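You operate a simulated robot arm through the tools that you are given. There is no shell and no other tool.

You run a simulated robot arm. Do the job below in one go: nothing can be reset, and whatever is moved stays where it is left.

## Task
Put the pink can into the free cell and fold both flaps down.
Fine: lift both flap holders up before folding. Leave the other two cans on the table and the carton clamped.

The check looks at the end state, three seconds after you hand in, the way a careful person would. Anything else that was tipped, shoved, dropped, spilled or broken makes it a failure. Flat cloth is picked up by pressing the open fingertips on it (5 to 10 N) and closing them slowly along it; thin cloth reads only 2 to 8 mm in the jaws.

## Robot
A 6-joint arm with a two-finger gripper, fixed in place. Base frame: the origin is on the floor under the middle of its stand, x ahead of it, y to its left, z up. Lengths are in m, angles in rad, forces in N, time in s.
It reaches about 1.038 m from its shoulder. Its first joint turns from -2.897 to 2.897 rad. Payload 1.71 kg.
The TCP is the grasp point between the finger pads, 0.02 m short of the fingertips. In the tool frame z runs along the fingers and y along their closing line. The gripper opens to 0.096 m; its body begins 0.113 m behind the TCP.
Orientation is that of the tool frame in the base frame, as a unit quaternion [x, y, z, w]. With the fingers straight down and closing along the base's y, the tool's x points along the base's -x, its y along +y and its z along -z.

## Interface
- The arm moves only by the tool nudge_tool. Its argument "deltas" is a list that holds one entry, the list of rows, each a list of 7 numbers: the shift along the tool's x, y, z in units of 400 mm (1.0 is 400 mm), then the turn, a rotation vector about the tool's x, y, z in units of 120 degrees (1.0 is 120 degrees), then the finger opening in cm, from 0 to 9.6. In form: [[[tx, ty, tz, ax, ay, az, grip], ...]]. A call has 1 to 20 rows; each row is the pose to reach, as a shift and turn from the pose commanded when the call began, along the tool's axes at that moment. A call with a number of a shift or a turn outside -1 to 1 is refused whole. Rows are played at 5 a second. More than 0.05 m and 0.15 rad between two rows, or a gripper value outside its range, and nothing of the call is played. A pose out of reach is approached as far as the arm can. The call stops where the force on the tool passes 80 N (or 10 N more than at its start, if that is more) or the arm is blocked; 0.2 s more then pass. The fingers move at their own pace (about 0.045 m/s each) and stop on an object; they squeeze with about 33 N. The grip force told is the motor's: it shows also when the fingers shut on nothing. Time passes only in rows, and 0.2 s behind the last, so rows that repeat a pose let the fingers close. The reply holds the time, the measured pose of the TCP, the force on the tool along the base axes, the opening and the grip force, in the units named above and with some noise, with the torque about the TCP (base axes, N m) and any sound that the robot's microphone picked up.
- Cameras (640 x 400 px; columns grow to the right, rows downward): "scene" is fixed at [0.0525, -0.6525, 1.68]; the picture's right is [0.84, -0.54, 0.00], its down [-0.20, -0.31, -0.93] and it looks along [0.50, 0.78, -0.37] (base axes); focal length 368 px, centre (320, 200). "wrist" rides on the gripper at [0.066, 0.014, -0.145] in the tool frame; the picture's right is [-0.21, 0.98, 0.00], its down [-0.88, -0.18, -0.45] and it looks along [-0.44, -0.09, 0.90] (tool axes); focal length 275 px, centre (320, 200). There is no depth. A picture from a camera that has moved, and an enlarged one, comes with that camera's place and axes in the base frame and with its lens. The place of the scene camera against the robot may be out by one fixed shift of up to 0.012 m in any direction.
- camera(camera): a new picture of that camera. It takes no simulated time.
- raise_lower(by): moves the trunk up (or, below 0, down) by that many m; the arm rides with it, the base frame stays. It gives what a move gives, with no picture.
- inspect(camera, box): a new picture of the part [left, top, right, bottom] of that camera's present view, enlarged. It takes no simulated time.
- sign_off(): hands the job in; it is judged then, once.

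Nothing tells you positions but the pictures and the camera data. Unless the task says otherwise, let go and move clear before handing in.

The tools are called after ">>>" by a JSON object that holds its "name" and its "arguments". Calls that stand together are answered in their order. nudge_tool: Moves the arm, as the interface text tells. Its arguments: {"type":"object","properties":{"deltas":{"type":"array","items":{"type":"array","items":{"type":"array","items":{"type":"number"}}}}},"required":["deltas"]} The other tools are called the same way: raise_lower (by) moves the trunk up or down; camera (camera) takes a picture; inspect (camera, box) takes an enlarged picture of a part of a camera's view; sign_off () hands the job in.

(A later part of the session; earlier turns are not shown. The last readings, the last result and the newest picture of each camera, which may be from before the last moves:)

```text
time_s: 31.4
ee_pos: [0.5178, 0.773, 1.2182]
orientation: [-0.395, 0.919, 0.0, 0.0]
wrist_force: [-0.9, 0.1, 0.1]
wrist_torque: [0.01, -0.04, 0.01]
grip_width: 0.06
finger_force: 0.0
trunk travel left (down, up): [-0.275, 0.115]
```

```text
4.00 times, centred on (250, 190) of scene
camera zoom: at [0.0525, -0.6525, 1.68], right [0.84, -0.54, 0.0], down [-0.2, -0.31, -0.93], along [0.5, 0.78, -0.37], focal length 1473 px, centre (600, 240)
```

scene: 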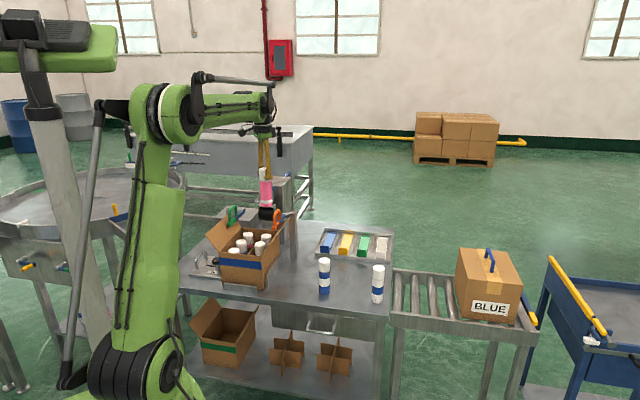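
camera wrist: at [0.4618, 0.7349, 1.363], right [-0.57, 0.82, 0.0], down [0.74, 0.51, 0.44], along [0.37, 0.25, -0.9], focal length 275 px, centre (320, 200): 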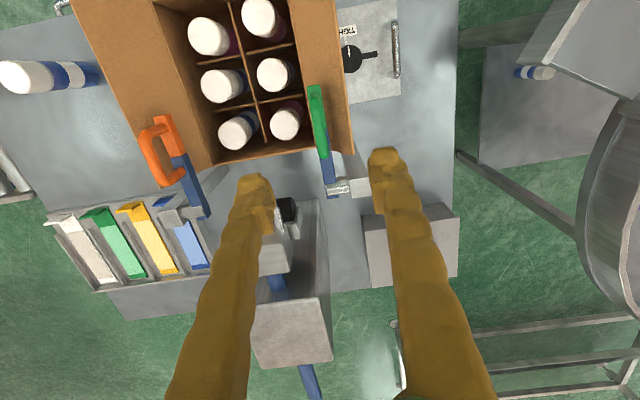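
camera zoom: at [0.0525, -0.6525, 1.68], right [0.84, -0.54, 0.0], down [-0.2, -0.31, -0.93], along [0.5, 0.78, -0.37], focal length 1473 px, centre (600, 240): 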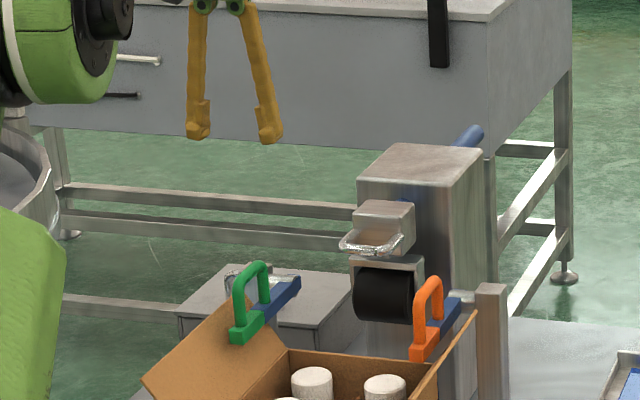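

The tool axis lines up with the green bar within a millimetre or two. I'll descend with the fingers either side of the handle.

>>> {"name": "nudge_tool", "arguments": {"deltas": [[[0, 0, 0.05, 0, 0, 0, 5], [0, 0, 0.13, 0, 0, 0, 5], [0, 0, 0.21, 0, 0, 0, 5], [0, 0, 0.29, 0, 0, 0, 5], [0, 0, 0.35, 0, 0, 0, 5], [0, 0, 0.39, 0, 0, 0, 5], [0, 0, 0.41, 0, 0, 0, 5], [0, 0, 0.41, 0, 0, 0, 5]]]}}

>>> {"name": "camera", "arguments": {"camera": "wrist"}}

>>> {"name": "inspect", "arguments": {"camera": "scene", "box": [200, 180, 280, 240]}}

```text
time_s: 33.2
ee_pos: [0.5194, 0.7728, 1.0526]
orientation: [-0.395, 0.919, 0.001, -0.001]
wrist_force: [-0.6, -0.2, 0.4]
wrist_torque: [0.03, -0.01, -0.02]
grip_width: 0.0502
finger_force: 0.1
trunk travel left (down, up): [-0.275, 0.115]
```

```text
taken
camera wrist: at [0.4626, 0.7354, 1.1976], right [-0.57, 0.82, 0.0], down [0.74, 0.51, 0.44], along [0.37, 0.25, -0.9], focal length 275 px, centre (320, 200)
```

wrist: 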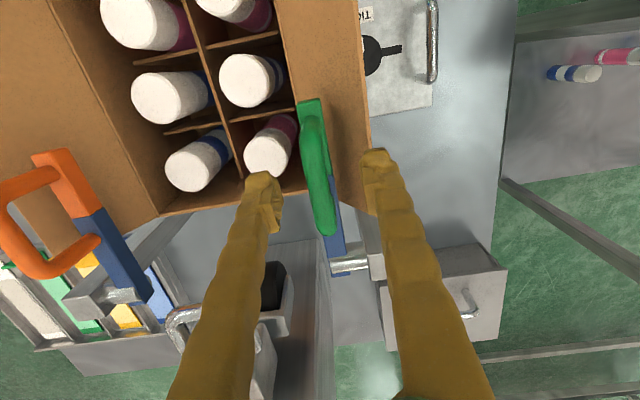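

```text
6.67 times, centred on (240, 210) of scene
camera zoom: at [0.0525, -0.6525, 1.68], right [0.84, -0.54, 0.0], down [-0.2, -0.31, -0.93], along [0.5, 0.78, -0.37], focal length 2455 px, centre (853, 133)
```

zoom: 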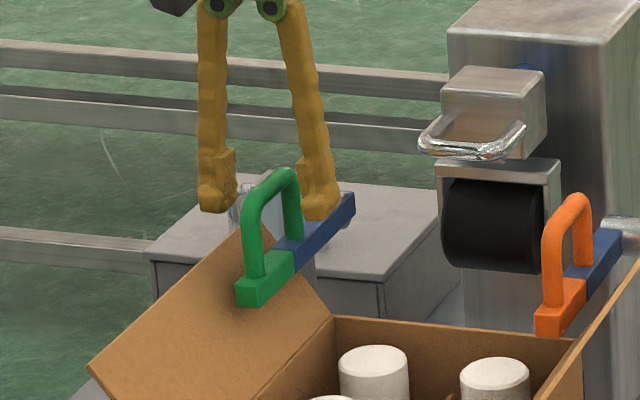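

The fingers straddle the green handle's bar. I'll close on it.

>>> {"name": "nudge_tool", "arguments": {"deltas": [[[0, 0, -0.01, 0, 0, 0, 3], [0, 0, -0.01, 0, 0, 0, 2], [0, 0, -0.01, 0, 0, 0, 1], [0, 0, -0.01, 0, 0, 0, 1], [0, 0, -0.01, 0, 0, 0, 1]]]}}

>>> {"name": "camera", "arguments": {"camera": "wrist"}}

```text
time_s: 34.4
ee_pos: [0.5173, 0.7723, 1.0576]
orientation: [-0.394, 0.919, 0.001, -0.001]
wrist_force: [1.0, -0.6, -0.2]
wrist_torque: [0.01, 0.02, 0.04]
grip_width: 0.011
finger_force: 1.1
trunk travel left (down, up): [-0.275, 0.115]
```

```text
taken
camera wrist: at [0.4626, 0.7351, 1.2018], right [-0.57, 0.82, 0.0], down [0.74, 0.51, 0.44], along [0.37, 0.25, -0.9], focal length 275 px, centre (320, 200)
```

wrist: 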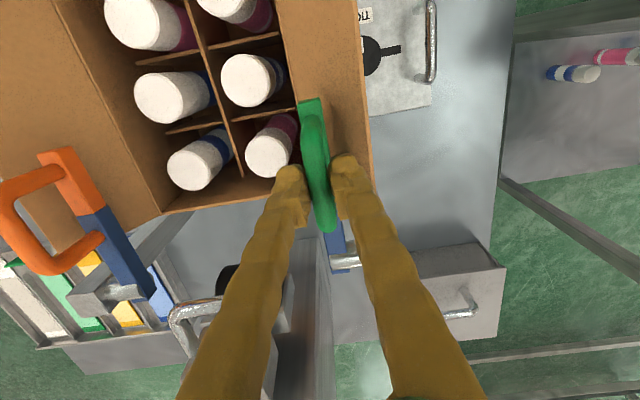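

The fingers just touch the bar at 11 mm. I'll close fully for a firm grip.

>>> {"name": "nudge_tool", "arguments": {"deltas": [[[0, 0, 0, 0, 0, 0, 0], [0, 0, 0, 0, 0, 0, 0], [0, 0, 0, 0, 0, 0, 0]]]}}

>>> {"name": "inspect", "arguments": {"camera": "wrist", "box": [240, 80, 420, 280]}}

>>> {"name": "inspect", "arguments": {"camera": "scene", "box": [200, 180, 280, 240]}}

```text
time_s: 35.2
ee_pos: [0.5191, 0.7746, 1.0564]
orientation: [-0.394, 0.919, 0.0, 0.0]
wrist_force: [0.9, -1.4, -1.1]
wrist_torque: [-0.08, 0.12, -0.58]
grip_width: 0.0091
finger_force: 35.1
trunk travel left (down, up): [-0.275, 0.115]
```

```text
2.00 times, centred on (330, 180) of wrist
camera zoom: at [0.4627, 0.7351, 1.2017], right [-0.57, 0.82, 0.0], down [0.74, 0.51, 0.44], along [0.37, 0.25, -0.9], focal length 551 px, centre (300, 240)
```

zoom: 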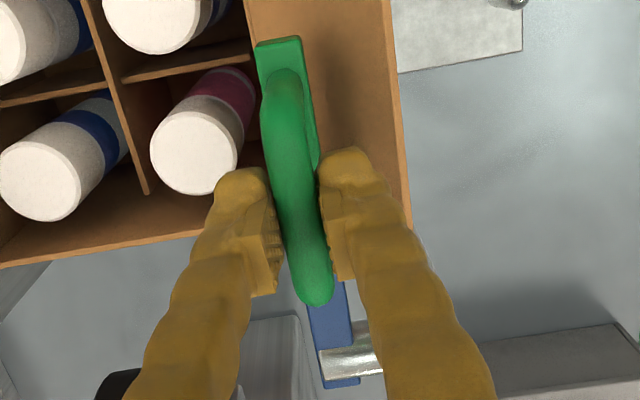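

```text
6.67 times, centred on (240, 210) of scene
camera zoom: at [0.0525, -0.6525, 1.68], right [0.84, -0.54, 0.0], down [-0.2, -0.31, -0.93], along [0.5, 0.78, -0.37], focal length 2455 px, centre (853, 133)
```

zoom: 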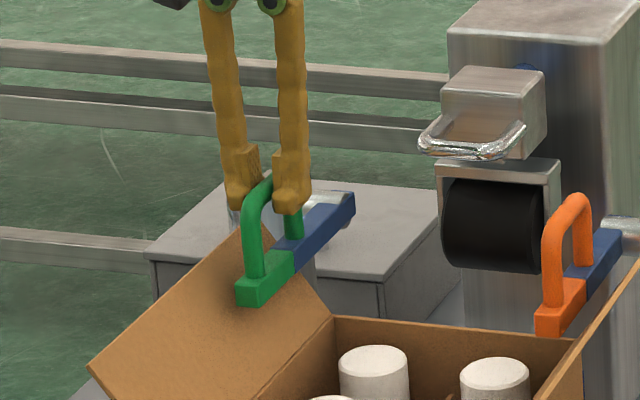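

I have a firm hold on the green handle. I'll swing it up along an arc around its rear pivot, first about 30°, while watching the forces.

>>> {"name": "nudge_tool", "arguments": {"deltas": [[[-0.011, -0.0003, -0.015, 0, 0, 0.004, 0], [-0.0235, -0.0006, -0.0295, 0, 0, 0.008, 0], [-0.036, -0.0009, -0.043, 0, 0, 0.0125, 0], [-0.0503, -0.0013, -0.056, 0, 0, 0.0125, 0], [-0.065, -0.0017, -0.068, 0, 0, 0.0125, 0], [-0.0808, -0.0021, -0.0783, 0, 0, 0.0125, 0], [-0.0808, -0.0021, -0.0783, 0, 0, 0.0125, 0]]]}}

>>> {"name": "camera", "arguments": {"camera": "wrist"}}

>>> {"name": "inspect", "arguments": {"camera": "scene", "box": [200, 180, 280, 240]}}

```text
time_s: 36.8
ee_pos: [0.5409, 0.7958, 1.0885]
orientation: [-0.383, 0.924, 0.001, -0.001]
wrist_force: [1.0, -4.9, -11.2]
wrist_torque: [-0.7, 0.69, 0.01]
grip_width: 0.0085
finger_force: 34.6
trunk travel left (down, up): [-0.275, 0.115]
```

```text
taken
camera wrist: at [0.4846, 0.7595, 1.233], right [-0.55, 0.84, 0.0], down [0.75, 0.49, 0.44], along [0.37, 0.24, -0.9], focal length 275 px, centre (320, 200)
```

wrist: 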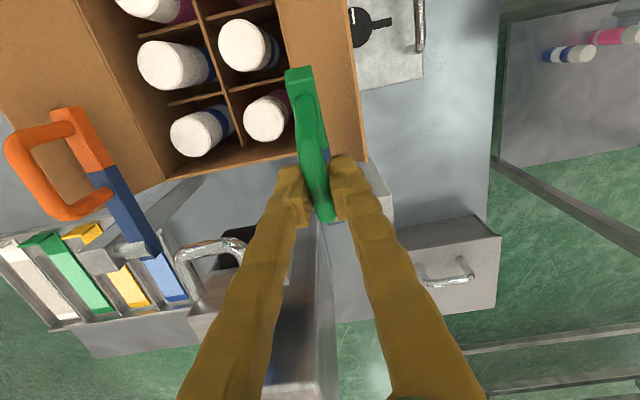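

```text
6.67 times, centred on (240, 210) of scene
camera zoom: at [0.0525, -0.6525, 1.68], right [0.84, -0.54, 0.0], down [-0.2, -0.31, -0.93], along [0.5, 0.78, -0.37], focal length 2455 px, centre (853, 133)
```

zoom: 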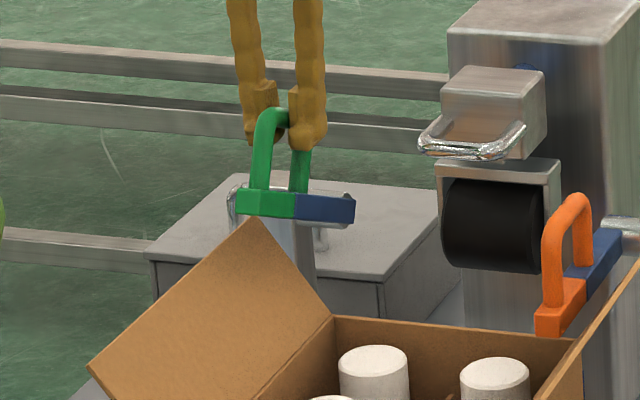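

The green arm swings freely as expected, and the forces are modest. I'll continue the arc toward vertical.

>>> {"name": "nudge_tool", "arguments": {"deltas": [[[-0.033, 0, -0.018, 0, 0, 0, 0], [-0.0685, 0, -0.031, 0, 0, 0, 0], [-0.105, 0, -0.039, 0, 0, 0, 0], [-0.1428, 0, -0.0418, 0, 0, 0, 0], [-0.18, 0, -0.039, 0, 0, 0, 0], [-0.18, 0, -0.039, 0, 0, 0, 0]]]}}

>>> {"name": "camera", "arguments": {"camera": "wrist"}}

>>> {"name": "inspect", "arguments": {"camera": "scene", "box": [200, 160, 300, 235]}}

```text
time_s: 38.2
ee_pos: [0.592, 0.8473, 1.1046]
orientation: [-0.383, 0.924, 0.001, 0.0]
wrist_force: [-1.0, -3.9, -8.4]
wrist_torque: [-0.18, 0.21, 0.02]
grip_width: 0.0083
finger_force: 35.2
trunk travel left (down, up): [-0.275, 0.115]
```

```text
taken
camera wrist: at [0.5362, 0.8109, 1.2499], right [-0.55, 0.84, 0.0], down [0.75, 0.49, 0.44], along [0.37, 0.24, -0.9], focal length 275 px, centre (320, 200)
```

wrist: 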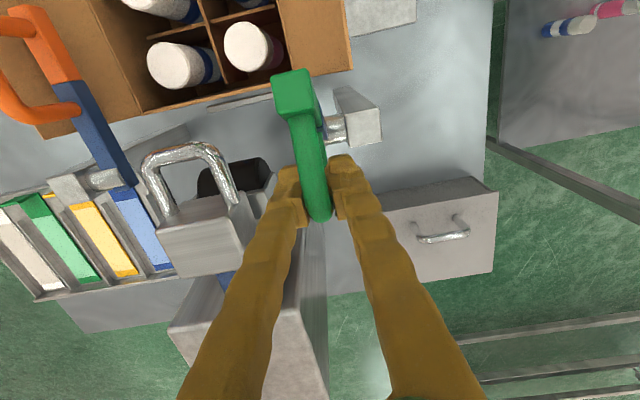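

```text
5.33 times, centred on (250, 198) of scene
camera zoom: at [0.0525, -0.6525, 1.68], right [0.84, -0.54, 0.0], down [-0.2, -0.31, -0.93], along [0.5, 0.78, -0.37], focal length 1964 px, centre (693, 213)
```

zoom: 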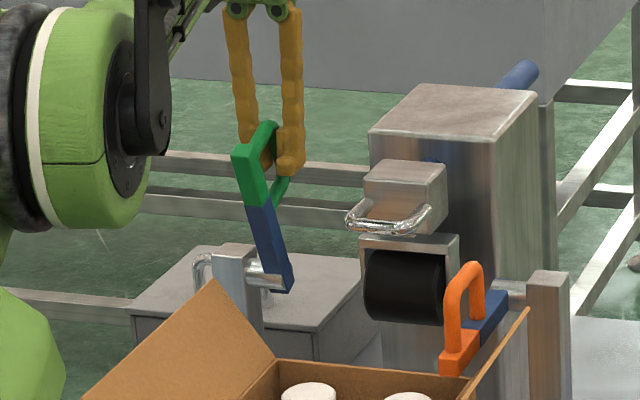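

The green arm is about two thirds up. I'll carry it on to roughly vertical.

>>> {"name": "nudge_tool", "arguments": {"deltas": [[[-0.0368, 0, 0.0075, 0, 0, 0, 0], [-0.0722, 0, 0.0202, 0, 0, 0, 0], [-0.1058, 0, 0.0378, 0, 0, 0, 0], [-0.1058, 0, 0.0378, 0, 0, 0, 0]]]}}

>>> {"name": "camera", "arguments": {"camera": "wrist"}}

>>> {"name": "inspect", "arguments": {"camera": "scene", "box": [200, 160, 300, 235]}}

```text
time_s: 39.2
ee_pos: [0.6068, 0.8562, 1.085]
orientation: [-0.383, 0.924, 0.001, 0.001]
wrist_force: [-0.5, 8.3, 19.5]
wrist_torque: [0.14, 0.18, -0.03]
grip_width: 0.0002
finger_force: 29.3
out of reach, approached as far as the arm can: row 2, 3, 4
trunk travel left (down, up): [-0.275, 0.115]
```

```text
taken
camera wrist: at [0.5496, 0.82, 1.2293], right [-0.55, 0.84, 0.0], down [0.75, 0.49, 0.45], along [0.37, 0.24, -0.9], focal length 275 px, centre (320, 200)
```

wrist: 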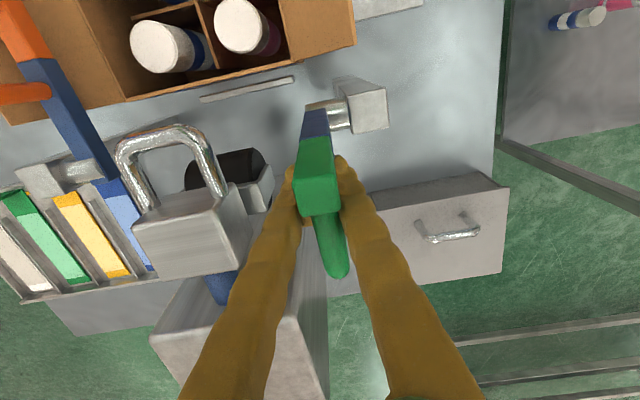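

```text
5.33 times, centred on (250, 198) of scene
camera zoom: at [0.0525, -0.6525, 1.68], right [0.84, -0.54, 0.0], down [-0.2, -0.31, -0.93], along [0.5, 0.78, -0.37], focal length 1964 px, centre (693, 213)
```

zoom: 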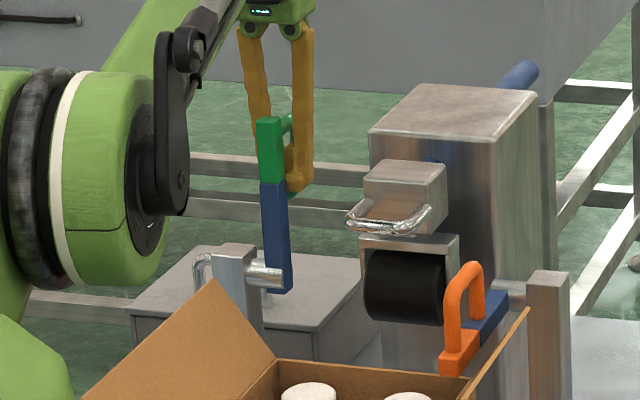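

The green arm now stands upright. The wrist reached its limit there and the fingers slipped off the bar, closing inside the loop. I'll open them in place to let go and see whether the arm stays up.

>>> {"name": "nudge_tool", "arguments": {"deltas": [[[0, 0, 0, 0, 0, 0, 1.5], [0, 0, 0, 0, 0, 0, 3], [0, 0, 0, 0, 0, 0, 4], [0, 0, 0, 0, 0, 0, 4]]]}}

>>> {"name": "camera", "arguments": {"camera": "wrist"}}

>>> {"name": "inspect", "arguments": {"camera": "scene", "box": [200, 160, 300, 235]}}

```text
time_s: 40.2
ee_pos: [0.6089, 0.8577, 1.0832]
orientation: [-0.382, 0.924, 0.0, -0.001]
wrist_force: [0.4, -0.7, -0.3]
wrist_torque: [0.04, 0.02, 0.02]
grip_width: 0.0404
finger_force: 0.1
trunk travel left (down, up): [-0.275, 0.115]
```

```text
taken
camera wrist: at [0.5512, 0.8203, 1.228], right [-0.55, 0.84, 0.0], down [0.75, 0.49, 0.44], along [0.37, 0.24, -0.9], focal length 275 px, centre (320, 200)
```

wrist: 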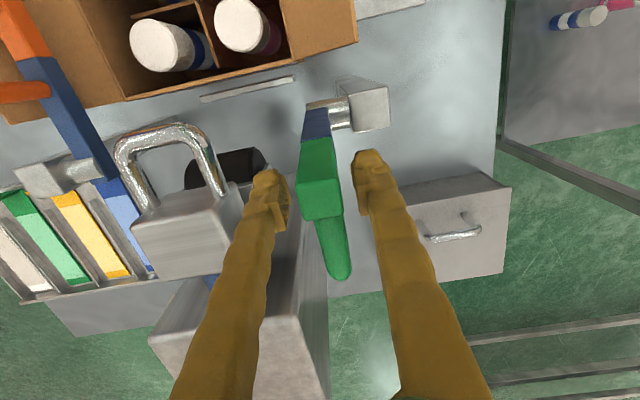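

```text
5.33 times, centred on (250, 198) of scene
camera zoom: at [0.0525, -0.6525, 1.68], right [0.84, -0.54, 0.0], down [-0.2, -0.31, -0.93], along [0.5, 0.78, -0.37], focal length 1964 px, centre (693, 213)
```

zoom: 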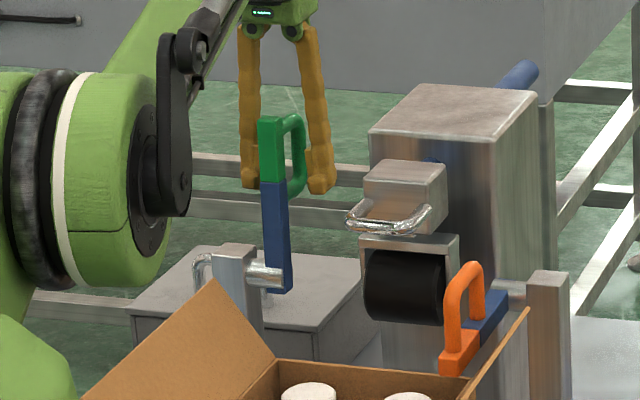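

The green holder stays upright on its own. I'll back straight up off it.

>>> {"name": "nudge_tool", "arguments": {"deltas": [[[0, 0, -0.04, 0, 0, 0, 4], [0, 0, -0.1, 0, 0, 0, 4], [0, 0, -0.17, 0, 0, 0, 4], [0, 0, -0.25, 0, 0, 0, 4], [0, 0, -0.33, 0, 0, 0, 4], [0, 0, -0.41, 0, 0, 0, 4], [0, 0, -0.467, 0, 0, 0, 4], [0, 0, -0.467, 0, 0, 0, 4]]]}}

>>> {"name": "camera", "arguments": {"camera": "wrist"}}

>>> {"name": "inspect", "arguments": {"camera": "scene", "box": [190, 140, 310, 240]}}

```text
time_s: 42.0
ee_pos: [0.5811, 0.8197, 1.2436]
orientation: [-0.383, 0.924, 0.0, -0.001]
wrist_force: [0.5, 0.9, -0.7]
wrist_torque: [-0.11, 0.0, 0.02]
grip_width: 0.0397
finger_force: 0.0
out of reach, approached as far as the arm can: row 2, 3, 4, 5, 6, 7, 8
trunk travel left (down, up): [-0.275, 0.115]
```

```text
taken
camera wrist: at [0.5249, 0.7824, 1.3885], right [-0.55, 0.84, 0.0], down [0.75, 0.49, 0.44], along [0.37, 0.24, -0.9], focal length 275 px, centre (320, 200)
```

wrist: 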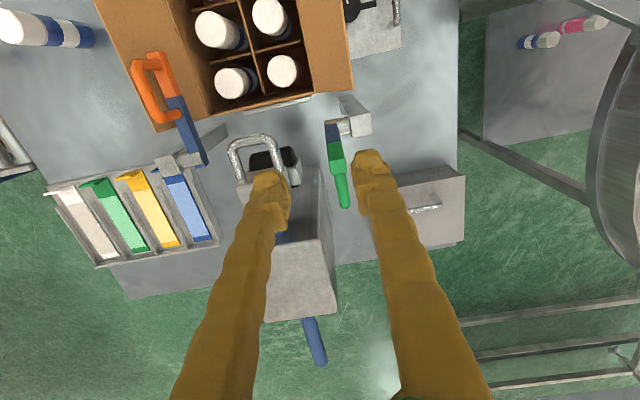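

```text
4.00 times, centred on (250, 190) of scene
camera zoom: at [0.0525, -0.6525, 1.68], right [0.84, -0.54, 0.0], down [-0.2, -0.31, -0.93], along [0.5, 0.78, -0.37], focal length 1473 px, centre (600, 240)
```

zoom: 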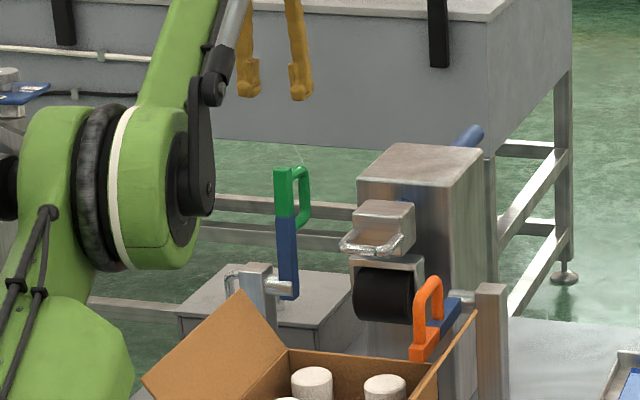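

The green holder remains upright. For the orange one I'll gain reach by raising the trunk, so I'll first pull back to a comfortable spot above the carton.

>>> {"name": "nudge_tool", "arguments": {"deltas": [[[0.06, 0, 0, 0, 0, 0, 5], [0.14, 0, 0, 0, 0, 0, 5], [0.22, 0, 0, 0, 0, 0, 5], [0.3, 0, 0, 0, 0, 0, 5], [0.37, 0, 0, 0, 0, 0, 5], [0.37, 0, 0, 0, 0, 0, 5]]]}}

```text
time_s: 43.4
ee_pos: [0.4717, 0.7043, 1.241]
orientation: [-0.383, 0.924, 0.001, 0.0]
wrist_force: [0.0, -0.4, 1.3]
wrist_torque: [0.04, -0.02, -0.02]
grip_width: 0.0501
finger_force: 0.1
trunk travel left (down, up): [-0.275, 0.115]
```

>>> {"name": "raise_lower", "arguments": {"by": 0.11}}

```text
time_s: 44.8
ee_pos: [0.4724, 0.7057, 1.351]
orientation: [-0.383, 0.924, 0.001, -0.001]
wrist_force: [0.0, -0.3, -0.4]
wrist_torque: [-0.01, 0.0, 0.0]
grip_width: 0.0501
finger_force: 0.1
trunk travel left (down, up): [-0.385, 0.005]
```

Now I'll move above the orange handle.

>>> {"name": "nudge_tool", "arguments": {"deltas": [[[-0.03, -0.07, 0.04, 0, 0, 0, 5], [-0.06, -0.14, 0.09, 0, 0, 0, 5], [-0.09, -0.21, 0.14, 0, 0, 0, 5], [-0.12, -0.28, 0.19, 0, 0, 0, 5], [-0.15, -0.35, 0.24, 0, 0, -0.004, 5], [-0.18, -0.42, 0.29, 0, 0, -0.008, 5], [-0.199, -0.471, 0.3275, 0, 0, -0.008, 5], [-0.199, -0.471, 0.3275, 0, 0, -0.008, 5], [-0.199, -0.471, 0.3275, 0, 0, -0.008, 5]]]}}

>>> {"name": "camera", "arguments": {"camera": "wrist"}}

>>> {"name": "inspect", "arguments": {"camera": "wrist", "box": [220, 20, 420, 220]}}

>>> {"name": "inspect", "arguments": {"camera": "scene", "box": [190, 140, 310, 240]}}

```text
time_s: 46.8
ee_pos: [0.6603, 0.6293, 1.2225]
orientation: [-0.39, 0.921, 0.0, 0.0]
wrist_force: [-0.4, 0.3, 0.9]
wrist_torque: [0.0, -0.04, 0.01]
grip_width: 0.05
finger_force: 0.0
trunk travel left (down, up): [-0.385, 0.005]
```

```text
taken
camera wrist: at [0.6049, 0.5921, 1.3661], right [-0.56, 0.83, 0.0], down [0.74, 0.5, 0.44], along [0.37, 0.25, -0.9], focal length 275 px, centre (320, 200)
```

wrist: 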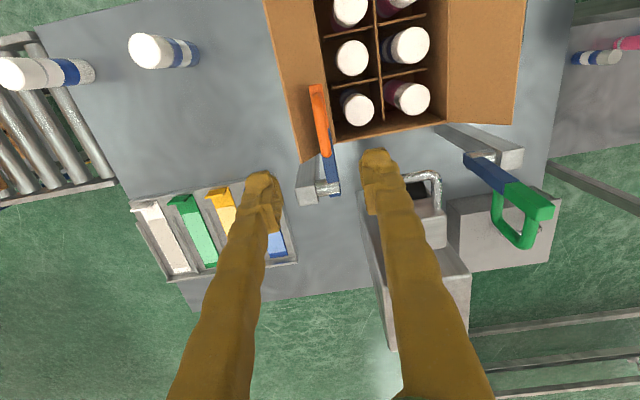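

```text
2.00 times, centred on (320, 120) of wrist
camera zoom: at [0.6049, 0.5921, 1.3661], right [-0.56, 0.83, 0.0], down [0.74, 0.5, 0.44], along [0.37, 0.25, -0.9], focal length 551 px, centre (320, 360)
```

zoom: 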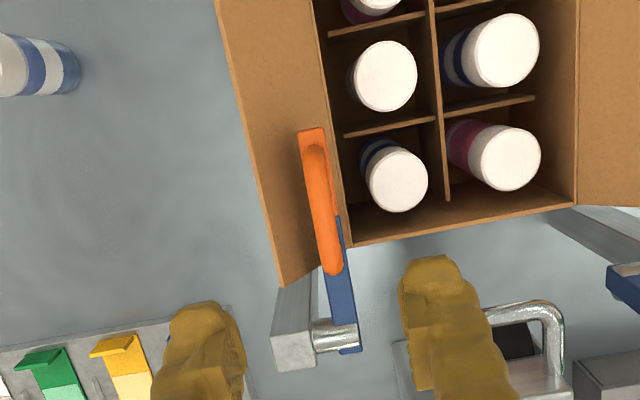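

```text
4.00 times, centred on (250, 190) of scene
camera zoom: at [0.0525, -0.6525, 1.68], right [0.84, -0.54, 0.0], down [-0.2, -0.31, -0.93], along [0.5, 0.78, -0.37], focal length 1473 px, centre (600, 240)
```

zoom: 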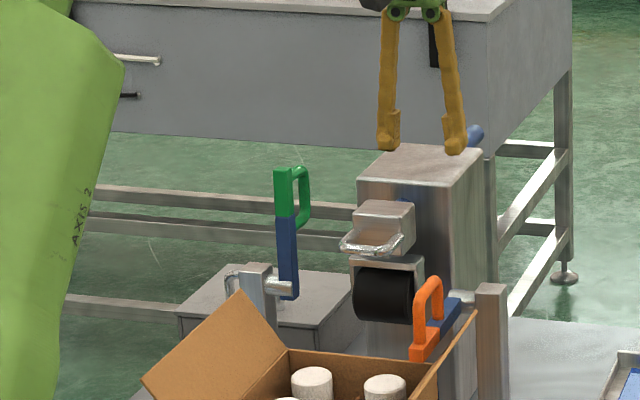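

The tool axis coincides with the orange bar. Before committing, I'll check clearance to the tower beside it.

>>> {"name": "inspect", "arguments": {"camera": "wrist", "box": [280, 130, 560, 330]}}

>>> {"name": "inspect", "arguments": {"camera": "scene", "box": [260, 165, 320, 245]}}

```text
2.00 times, centred on (420, 230) of wrist
camera zoom: at [0.6049, 0.5921, 1.3661], right [-0.56, 0.83, 0.0], down [0.74, 0.5, 0.44], along [0.37, 0.25, -0.9], focal length 551 px, centre (120, 140)
```

zoom: 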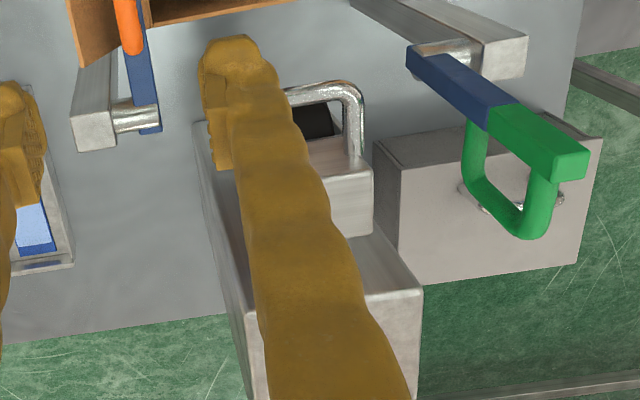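

```text
5.00 times, centred on (290, 205) of scene
camera zoom: at [0.0525, -0.6525, 1.68], right [0.84, -0.54, 0.0], down [-0.2, -0.31, -0.93], along [0.5, 0.78, -0.37], focal length 1841 px, centre (470, 175)
```

zoom: 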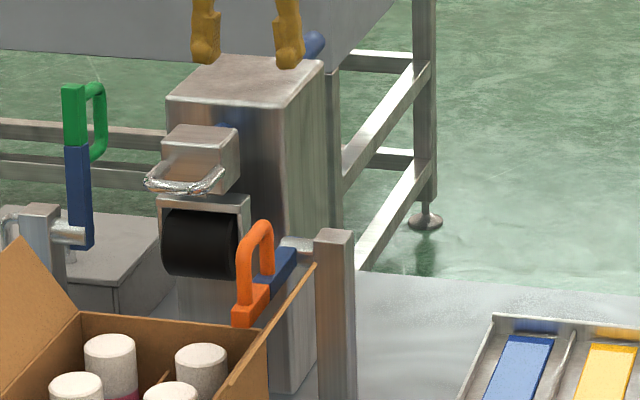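

There's ample room: the tower top is at z≈1.085 and sits several centimetres to the side. I'll descend onto the orange handle.

>>> {"name": "nudge_tool", "arguments": {"deltas": [[[0, 0.001, 0.05, 0, 0, 0.004, 5], [0, 0.003, 0.13, 0, 0, 0.008, 5], [0, 0.004, 0.21, 0, 0, 0.008, 5], [0, 0.004, 0.29, 0, 0, 0.008, 5], [0, 0.004, 0.35, 0, 0, 0.008, 5], [0, 0.004, 0.39, 0, 0, 0.008, 5], [0, 0.004, 0.415, 0, 0, 0.008, 5], [0, 0.004, 0.415, 0, 0, 0.008, 5]]]}}

>>> {"name": "camera", "arguments": {"camera": "wrist"}}

>>> {"name": "inspect", "arguments": {"camera": "scene", "box": [240, 170, 320, 240]}}

```text
time_s: 48.6
ee_pos: [0.6609, 0.6303, 1.0537]
orientation: [-0.383, 0.924, 0.001, 0.0]
wrist_force: [0.4, -0.5, -0.6]
wrist_torque: [0.01, -0.03, 0.01]
grip_width: 0.0499
finger_force: 0.0
trunk travel left (down, up): [-0.385, 0.005]
```

```text
taken
camera wrist: at [0.6034, 0.593, 1.1986], right [-0.55, 0.84, 0.0], down [0.75, 0.49, 0.44], along [0.37, 0.24, -0.9], focal length 275 px, centre (320, 200)
```

wrist: 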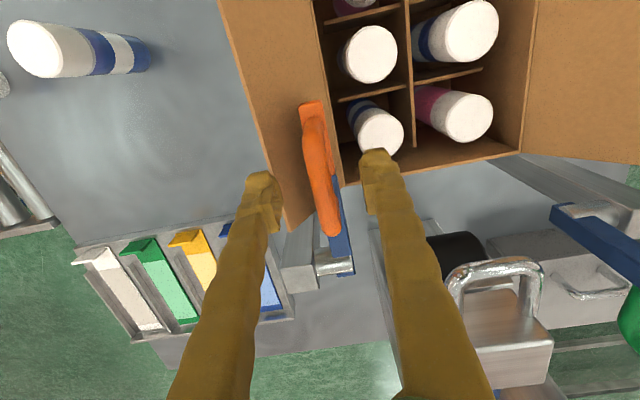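

```text
5.71 times, centred on (280, 205) of scene
camera zoom: at [0.0525, -0.6525, 1.68], right [0.84, -0.54, 0.0], down [-0.2, -0.31, -0.93], along [0.5, 0.78, -0.37], focal length 2104 px, centre (549, 171)
```

zoom: 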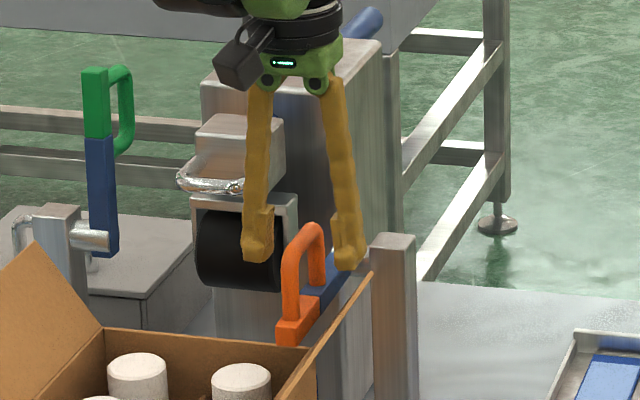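

The fingers straddle the orange bar. I'll shift a few millimetres forward to its middle and close.

>>> {"name": "nudge_tool", "arguments": {"deltas": [[[0.01, 0, -0.004, 0, 0, 0, 5], [0.02, 0, -0.008, 0, 0, 0, 4], [0.02, 0, -0.008, 0, 0, 0, 2.5], [0.02, 0, -0.008, 0, 0, 0, 1.2], [0.02, 0, -0.008, 0, 0, 0, 0], [0.02, 0, -0.008, 0, 0, 0, 0], [0.02, 0, -0.008, 0, 0, 0, 0]]]}}

>>> {"name": "camera", "arguments": {"camera": "wrist"}}

>>> {"name": "inspect", "arguments": {"camera": "scene", "box": [240, 170, 320, 240]}}

```text
time_s: 50.2
ee_pos: [0.6536, 0.6247, 1.0573]
orientation: [-0.383, 0.924, 0.0, 0.0]
wrist_force: [-11.3, 9.5, -1.4]
wrist_torque: [0.07, 0.15, -0.04]
grip_width: 0.0094
finger_force: 35.1
trunk travel left (down, up): [-0.385, 0.005]
```

```text
taken
camera wrist: at [0.5968, 0.5886, 1.2017], right [-0.55, 0.84, 0.0], down [0.75, 0.49, 0.44], along [0.37, 0.24, -0.9], focal length 275 px, centre (320, 200)
```

wrist: 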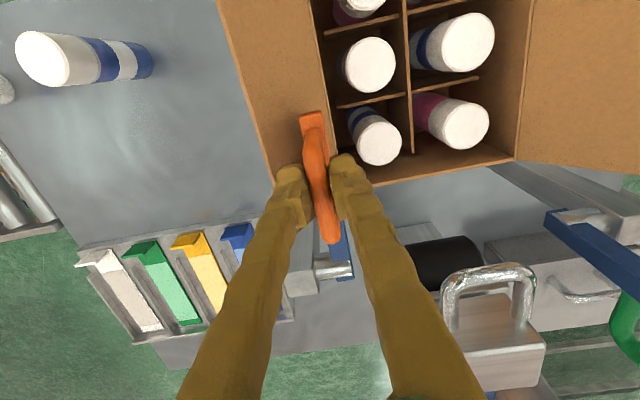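

```text
5.71 times, centred on (280, 205) of scene
camera zoom: at [0.0525, -0.6525, 1.68], right [0.84, -0.54, 0.0], down [-0.2, -0.31, -0.93], along [0.5, 0.78, -0.37], focal length 2104 px, centre (549, 171)
```

zoom: 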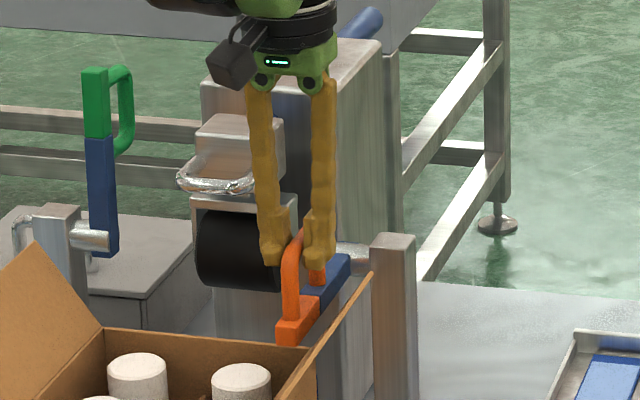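

I have the orange handle firmly; a small sideways load shows it's about 2 mm off, which I'll correct as I go. I'll swing it up along its arc.

>>> {"name": "nudge_tool", "arguments": {"deltas": [[[0, 0.004, 0, 0, 0, 0, 0], [-0.017, 0.004, -0.0265, 0, 0, 0, 0], [-0.0368, 0.004, -0.051, 0, 0, 0, 0], [-0.059, 0.004, -0.0735, 0, 0, 0, 0], [-0.0835, 0.004, -0.0935, 0, 0, 0, 0], [-0.0835, 0.004, -0.0935, 0, 0, 0, 0]]]}}

>>> {"name": "inspect", "arguments": {"camera": "scene", "box": [240, 170, 320, 240]}}

```text
time_s: 51.6
ee_pos: [0.6788, 0.6497, 1.0935]
orientation: [-0.382, 0.924, 0.0, 0.0]
wrist_force: [-2.2, 7.1, -14.2]
wrist_torque: [-0.35, 0.36, 0.04]
grip_width: 0.0087
finger_force: 35.1
trunk travel left (down, up): [-0.385, 0.005]
```

```text
5.71 times, centred on (280, 205) of scene
camera zoom: at [0.0525, -0.6525, 1.68], right [0.84, -0.54, 0.0], down [-0.2, -0.31, -0.93], along [0.5, 0.78, -0.37], focal length 2104 px, centre (549, 171)
```

zoom: 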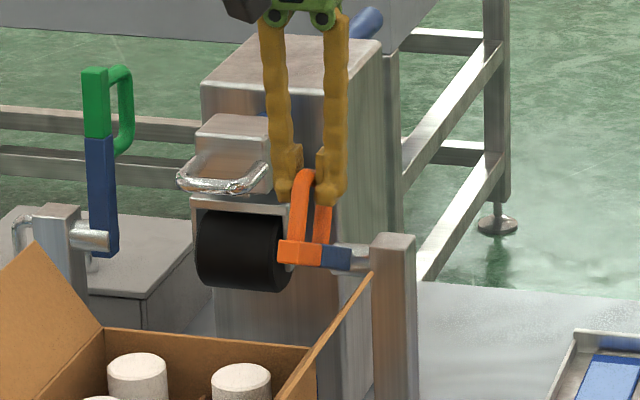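

The orange arm is swinging up. I'll continue.

>>> {"name": "nudge_tool", "arguments": {"deltas": [[[-0.0265, 0.001, -0.0173, 0, 0, 0, 0], [-0.0545, 0.002, -0.0318, 0, 0, 0, 0], [-0.084, 0.002, -0.0433, 0, 0, 0, 0], [-0.1145, 0.002, -0.0515, 0, 0, 0, 0], [-0.1458, 0.002, -0.0565, 0, 0, 0, 0], [-0.1773, 0.002, -0.0583, 0, 0, 0, 0], [-0.1773, 0.002, -0.0583, 0, 0, 0, 0]]]}}

>>> {"name": "inspect", "arguments": {"camera": "scene", "box": [240, 160, 320, 230]}}

>>> {"name": "camera", "arguments": {"camera": "wrist"}}

```text
time_s: 53.2
ee_pos: [0.7278, 0.7005, 1.1183]
orientation: [-0.383, 0.924, 0.0, 0.0]
wrist_force: [-2.5, -6.4, -17.1]
wrist_torque: [-0.51, 0.49, 0.02]
grip_width: 0.0082
finger_force: 35.0
trunk travel left (down, up): [-0.385, 0.005]
```

```text
5.71 times, centred on (280, 195) of scene
camera zoom: at [0.0525, -0.6525, 1.68], right [0.84, -0.54, 0.0], down [-0.2, -0.31, -0.93], along [0.5, 0.78, -0.37], focal length 2104 px, centre (549, 229)
```

zoom: 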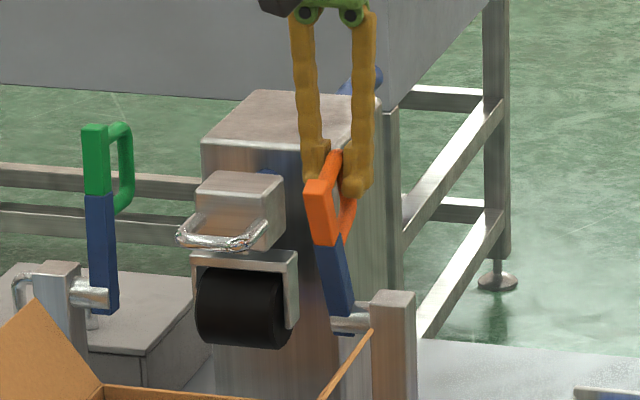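

```text
taken
camera wrist: at [0.6707, 0.6628, 1.262], right [-0.55, 0.84, 0.0], down [0.75, 0.49, 0.44], along [0.37, 0.24, -0.9], focal length 275 px, centre (320, 200)
```

wrist: 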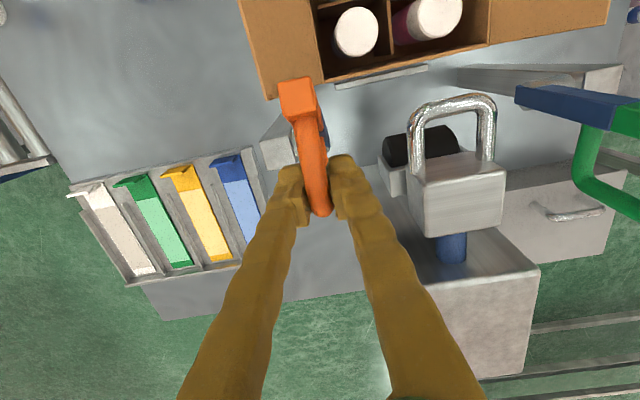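

The orange arm is past 60°. I'll bring it on to near vertical.

>>> {"name": "nudge_tool", "arguments": {"deltas": [[[-0.0315, 0.001, 0.003, 0, 0, 0, 0], [-0.0628, 0.001, 0.009, 0, 0, 0, 0], [-0.0933, 0.001, 0.018, 0, 0, 0, 0], [-0.1228, 0.001, 0.029, 0, 0, 0, 0], [-0.1228, 0.001, 0.029, 0, 0, 0, 0]]]}}

>>> {"name": "inspect", "arguments": {"camera": "scene", "box": [240, 160, 320, 230]}}

>>> {"name": "camera", "arguments": {"camera": "wrist"}}

```text
time_s: 54.4
ee_pos: [0.7623, 0.7333, 1.1065]
orientation: [-0.384, 0.923, 0.002, 0.0]
wrist_force: [-4.7, -10.7, -11.4]
wrist_torque: [-0.48, 0.43, 0.02]
grip_width: 0.0075
finger_force: 35.4
trunk travel left (down, up): [-0.385, 0.005]
```

```text
5.71 times, centred on (280, 195) of scene
camera zoom: at [0.0525, -0.6525, 1.68], right [0.84, -0.54, 0.0], down [-0.2, -0.31, -0.93], along [0.5, 0.78, -0.37], focal length 2104 px, centre (549, 229)
```

zoom: 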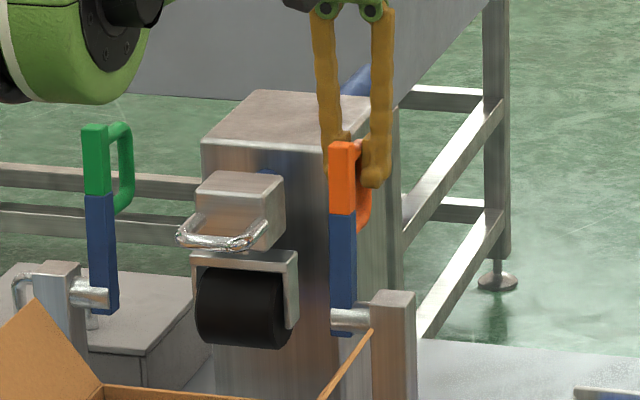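

```text
taken
camera wrist: at [0.7051, 0.6971, 1.2518], right [-0.55, 0.84, 0.0], down [0.75, 0.49, 0.44], along [0.37, 0.24, -0.9], focal length 275 px, centre (320, 200)
```

wrist: 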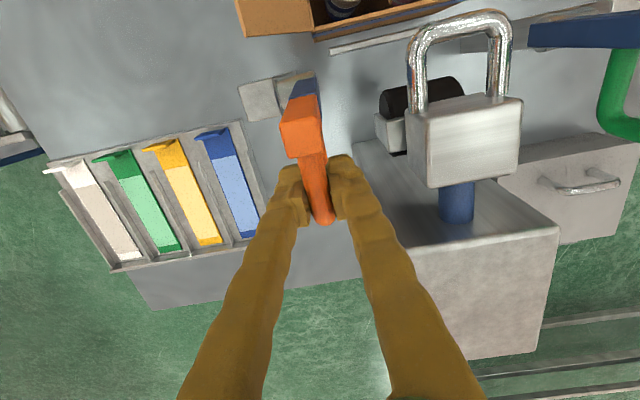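

The orange arm now stands upright like the green one. I'll let go and check that it stays.

>>> {"name": "nudge_tool", "arguments": {"deltas": [[[0.01, 0, 0, 0, 0, 0, 0.6], [0.018, 0, 0, 0, 0, 0, 1.5], [0.018, 0, 0, 0, 0, 0, 3], [0.018, 0, 0, 0, 0, 0, 4.5], [0.018, 0, 0, 0, 0, 0, 4.5]]]}}

>>> {"name": "inspect", "arguments": {"camera": "scene", "box": [240, 160, 320, 230]}}

>>> {"name": "camera", "arguments": {"camera": "wrist"}}

```text
time_s: 55.6
ee_pos: [0.756, 0.7291, 1.1073]
orientation: [-0.383, 0.924, 0.0, 0.0]
wrist_force: [1.1, 0.3, -0.3]
wrist_torque: [0.04, 0.02, 0.04]
grip_width: 0.0449
finger_force: 0.1
trunk travel left (down, up): [-0.385, 0.005]
```

```text
5.71 times, centred on (280, 195) of scene
camera zoom: at [0.0525, -0.6525, 1.68], right [0.84, -0.54, 0.0], down [-0.2, -0.31, -0.93], along [0.5, 0.78, -0.37], focal length 2104 px, centre (549, 229)
```

zoom: 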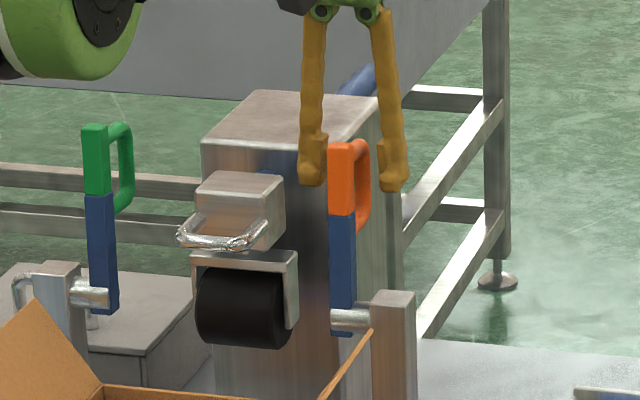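

```text
taken
camera wrist: at [0.6989, 0.6923, 1.2517], right [-0.55, 0.84, 0.0], down [0.75, 0.49, 0.44], along [0.37, 0.24, -0.9], focal length 275 px, centre (320, 200)
```

wrist: 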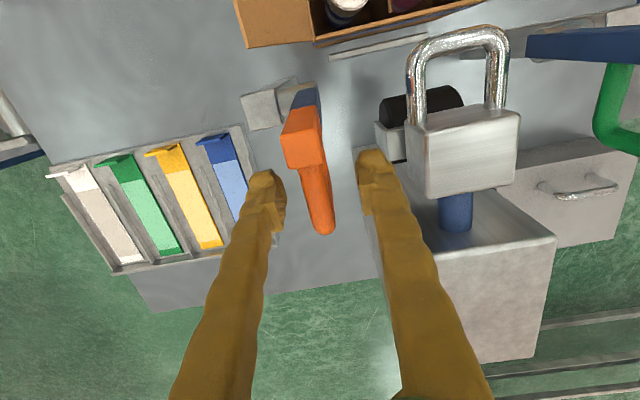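

Both holders now stand upright on their own. I'll back out upward and toward the robot.

>>> {"name": "nudge_tool", "arguments": {"deltas": [[[0.01, 0, -0.05, 0, 0, 0, 4.5], [0.03, 0, -0.12, 0, 0, 0, 4.5], [0.06, 0, -0.2, 0, 0, 0, 4.5], [0.1, 0, -0.28, 0, 0, 0, 4.5], [0.15, 0, -0.36, 0, 0, 0, 4.5], [0.2, 0, -0.43, 0, 0, 0, 4.5], [0.28, 0, -0.46, 0, 0, 0, 4.5], [0.36, 0, -0.46, 0, 0, 0, 4.5], [0.36, 0, -0.46, 0, 0, 0, 4.5]]]}}

>>> {"name": "camera", "arguments": {"camera": "wrist"}}

>>> {"name": "camera", "arguments": {"camera": "scene"}}

>>> {"name": "inspect", "arguments": {"camera": "scene", "box": [190, 180, 330, 300]}}

```text
time_s: 57.6
ee_pos: [0.6548, 0.6269, 1.2918]
orientation: [-0.382, 0.924, 0.001, 0.0]
wrist_force: [-0.6, -0.3, -0.6]
wrist_torque: [0.03, 0.02, 0.0]
grip_width: 0.0451
finger_force: 0.0
trunk travel left (down, up): [-0.385, 0.005]
```

```text
taken
camera wrist: at [0.5981, 0.5899, 1.4358], right [-0.55, 0.84, 0.0], down [0.75, 0.49, 0.44], along [0.37, 0.24, -0.9], focal length 275 px, centre (320, 200)
```

wrist: 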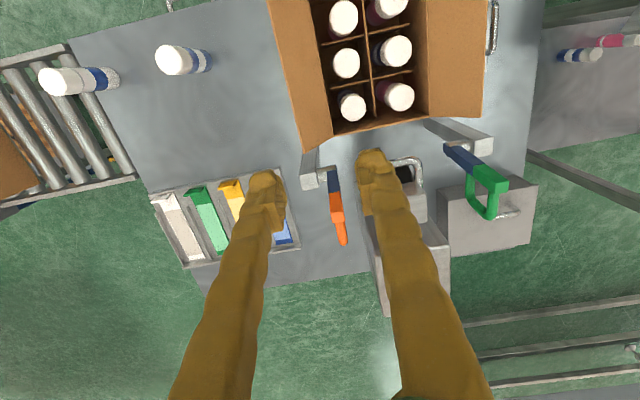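

```text
taken
```

scene: 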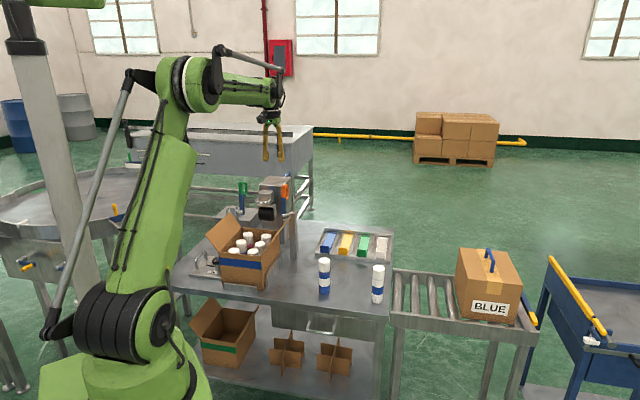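

```text
3.33 times, centred on (260, 240) of scene
camera zoom: at [0.0525, -0.6525, 1.68], right [0.84, -0.54, 0.0], down [-0.2, -0.31, -0.93], along [0.5, 0.78, -0.37], focal length 1228 px, centre (520, 67)
```

zoom: 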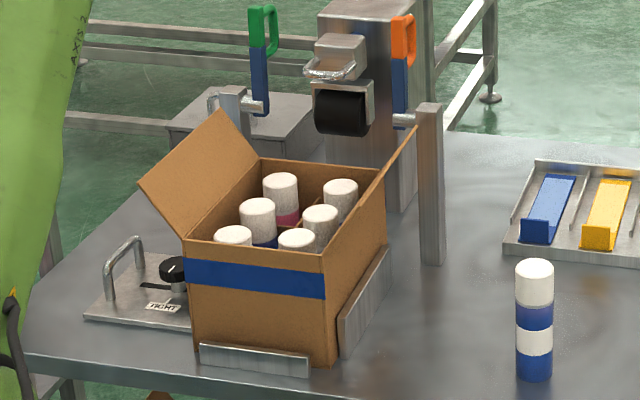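

Both holders are up and everything else is undisturbed. Next I'll fold the right-hand flap. I'll close the fingers and go to the outside of that flap, high first.

>>> {"name": "nudge_tool", "arguments": {"deltas": [[[0.03, -0.05, 0.02, 0, 0, 0, 3], [0.06, -0.1, 0.06, 0, 0, 0, 1], [0.09, -0.15, 0.12, 0, 0, 0, 0], [0.12, -0.2, 0.2, 0, 0, 0, 0], [0.152, -0.234, 0.28, 0, 0, 0, 0], [0.152, -0.234, 0.3545, 0, 0, 0, 0], [0.152, -0.234, 0.3545, 0, 0, 0, 0]]]}}

>>> {"name": "camera", "arguments": {"camera": "wrist"}}

>>> {"name": "inspect", "arguments": {"camera": "scene", "box": [190, 170, 330, 290]}}

```text
time_s: 59.2
ee_pos: [0.6805, 0.5204, 1.1496]
orientation: [-0.382, 0.924, -0.001, 0.0]
wrist_force: [1.7, 0.4, -0.6]
wrist_torque: [-0.04, 0.02, 0.02]
grip_width: 0.0
finger_force: 29.5
trunk travel left (down, up): [-0.385, 0.005]
```

```text
taken
camera wrist: at [0.622, 0.4825, 1.294], right [-0.55, 0.84, 0.0], down [0.75, 0.49, 0.44], along [0.37, 0.24, -0.9], focal length 275 px, centre (320, 200)
```

wrist: 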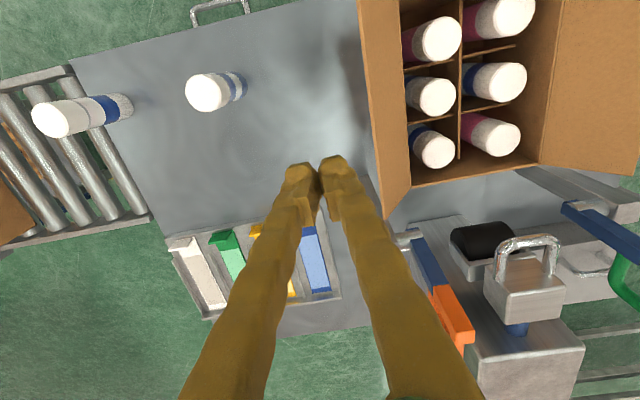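

```text
3.33 times, centred on (260, 230) of scene
camera zoom: at [0.0525, -0.6525, 1.68], right [0.84, -0.54, 0.0], down [-0.2, -0.31, -0.93], along [0.5, 0.78, -0.37], focal length 1228 px, centre (520, 100)
```

zoom: 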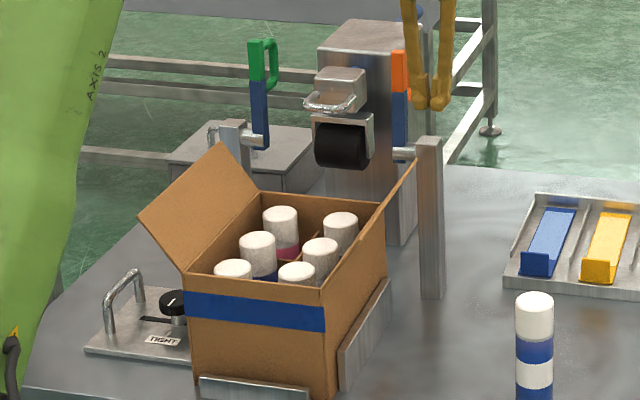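

I'm outside the right flap at mid-length. I'll descend beside it with the fingertips below the flap's upper edge.

>>> {"name": "nudge_tool", "arguments": {"deltas": [[[0, 0, 0.08, 0, 0, 0, 0], [0, 0, 0.16, 0, 0, 0, 0], [0, 0, 0.24, 0, 0, 0, 0], [0, 0, 0.32, 0, 0, 0, 0], [0, 0, 0.39, 0, 0, 0, 0], [0, 0, 0.39, 0, 0, 0, 0]]]}}

>>> {"name": "camera", "arguments": {"camera": "wrist"}}

>>> {"name": "inspect", "arguments": {"camera": "scene", "box": [210, 180, 320, 270]}}

```text
time_s: 60.6
ee_pos: [0.6778, 0.5184, 0.9934]
orientation: [-0.383, 0.924, -0.001, 0.0]
wrist_force: [0.4, 0.3, -0.1]
wrist_torque: [-0.03, 0.05, 0.03]
grip_width: 0.0
finger_force: 29.6
trunk travel left (down, up): [-0.385, 0.005]
```

```text
taken
camera wrist: at [0.6215, 0.4821, 1.1378], right [-0.55, 0.84, 0.0], down [0.75, 0.49, 0.44], along [0.37, 0.24, -0.9], focal length 275 px, centre (320, 200)
```

wrist: 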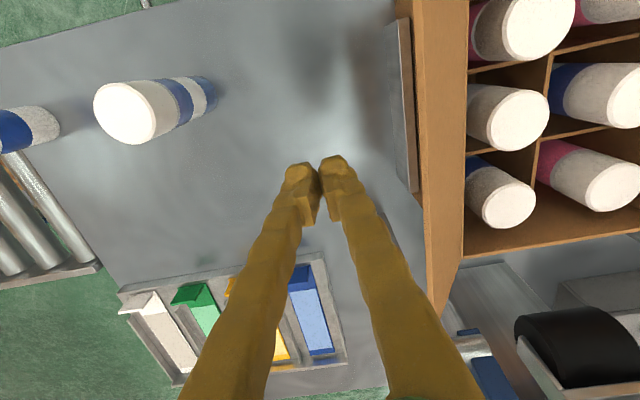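

```text
4.44 times, centred on (265, 225) of scene
camera zoom: at [0.0525, -0.6525, 1.68], right [0.84, -0.54, 0.0], down [-0.2, -0.31, -0.93], along [0.5, 0.78, -0.37], focal length 1637 px, centre (564, 89)
```

zoom: 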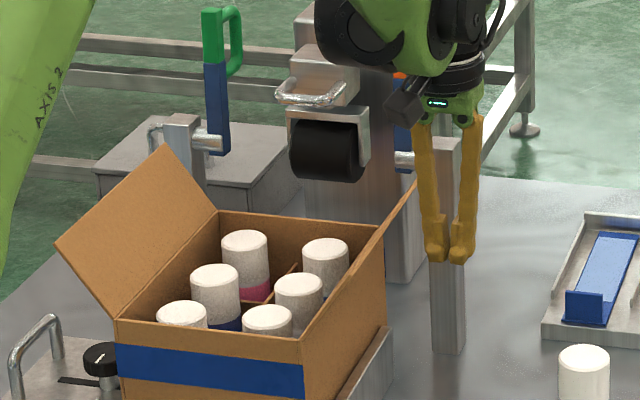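

The fingertips are just outside the flap. I'll sweep it inward toward vertical.

>>> {"name": "nudge_tool", "arguments": {"deltas": [[[0, 0.035, 0, 0, 0, 0, 0], [0, 0.07, 0, 0, 0, 0, 0], [0, 0.105, 0, 0, 0, 0, 0], [0, 0.14, 0, 0, 0, 0, 0], [0, 0.17, 0, 0, 0, 0, 0], [0, 0.2, 0, 0, 0, 0, 0], [0, 0.2, 0, 0, 0, 0, 0]]]}}

>>> {"name": "camera", "arguments": {"camera": "wrist"}}

>>> {"name": "inspect", "arguments": {"camera": "scene", "box": [210, 180, 320, 270]}}

```text
time_s: 62.2
ee_pos: [0.6218, 0.5742, 0.9926]
orientation: [-0.382, 0.924, 0.0, 0.0]
wrist_force: [-0.7, -0.7, 0.2]
wrist_torque: [0.0, -0.02, -0.01]
grip_width: 0.0
finger_force: 29.3
trunk travel left (down, up): [-0.385, 0.005]
```

```text
taken
camera wrist: at [0.5646, 0.5381, 1.1376], right [-0.55, 0.84, 0.0], down [0.75, 0.49, 0.44], along [0.37, 0.24, -0.9], focal length 275 px, centre (320, 200)
```

wrist: 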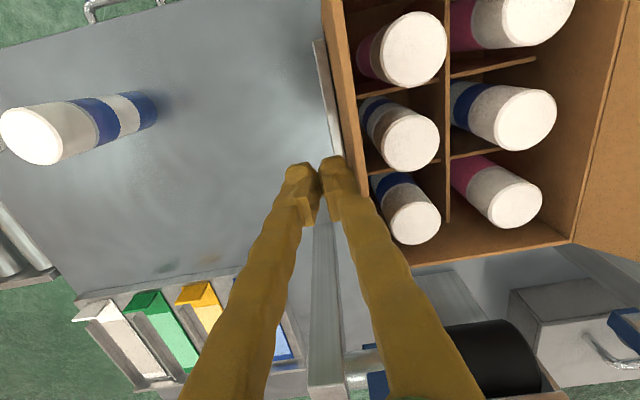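

```text
4.44 times, centred on (265, 225) of scene
camera zoom: at [0.0525, -0.6525, 1.68], right [0.84, -0.54, 0.0], down [-0.2, -0.31, -0.93], along [0.5, 0.78, -0.37], focal length 1637 px, centre (564, 89)
```

zoom: 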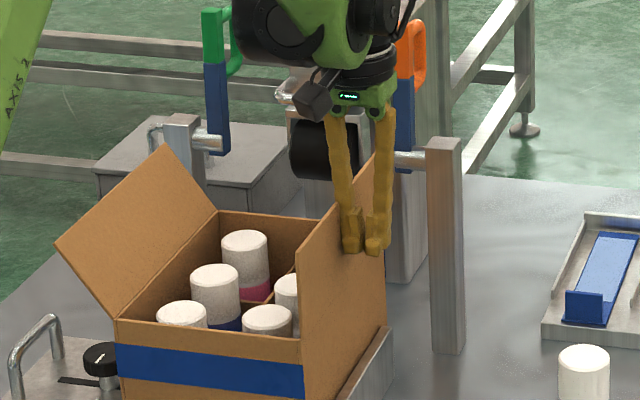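

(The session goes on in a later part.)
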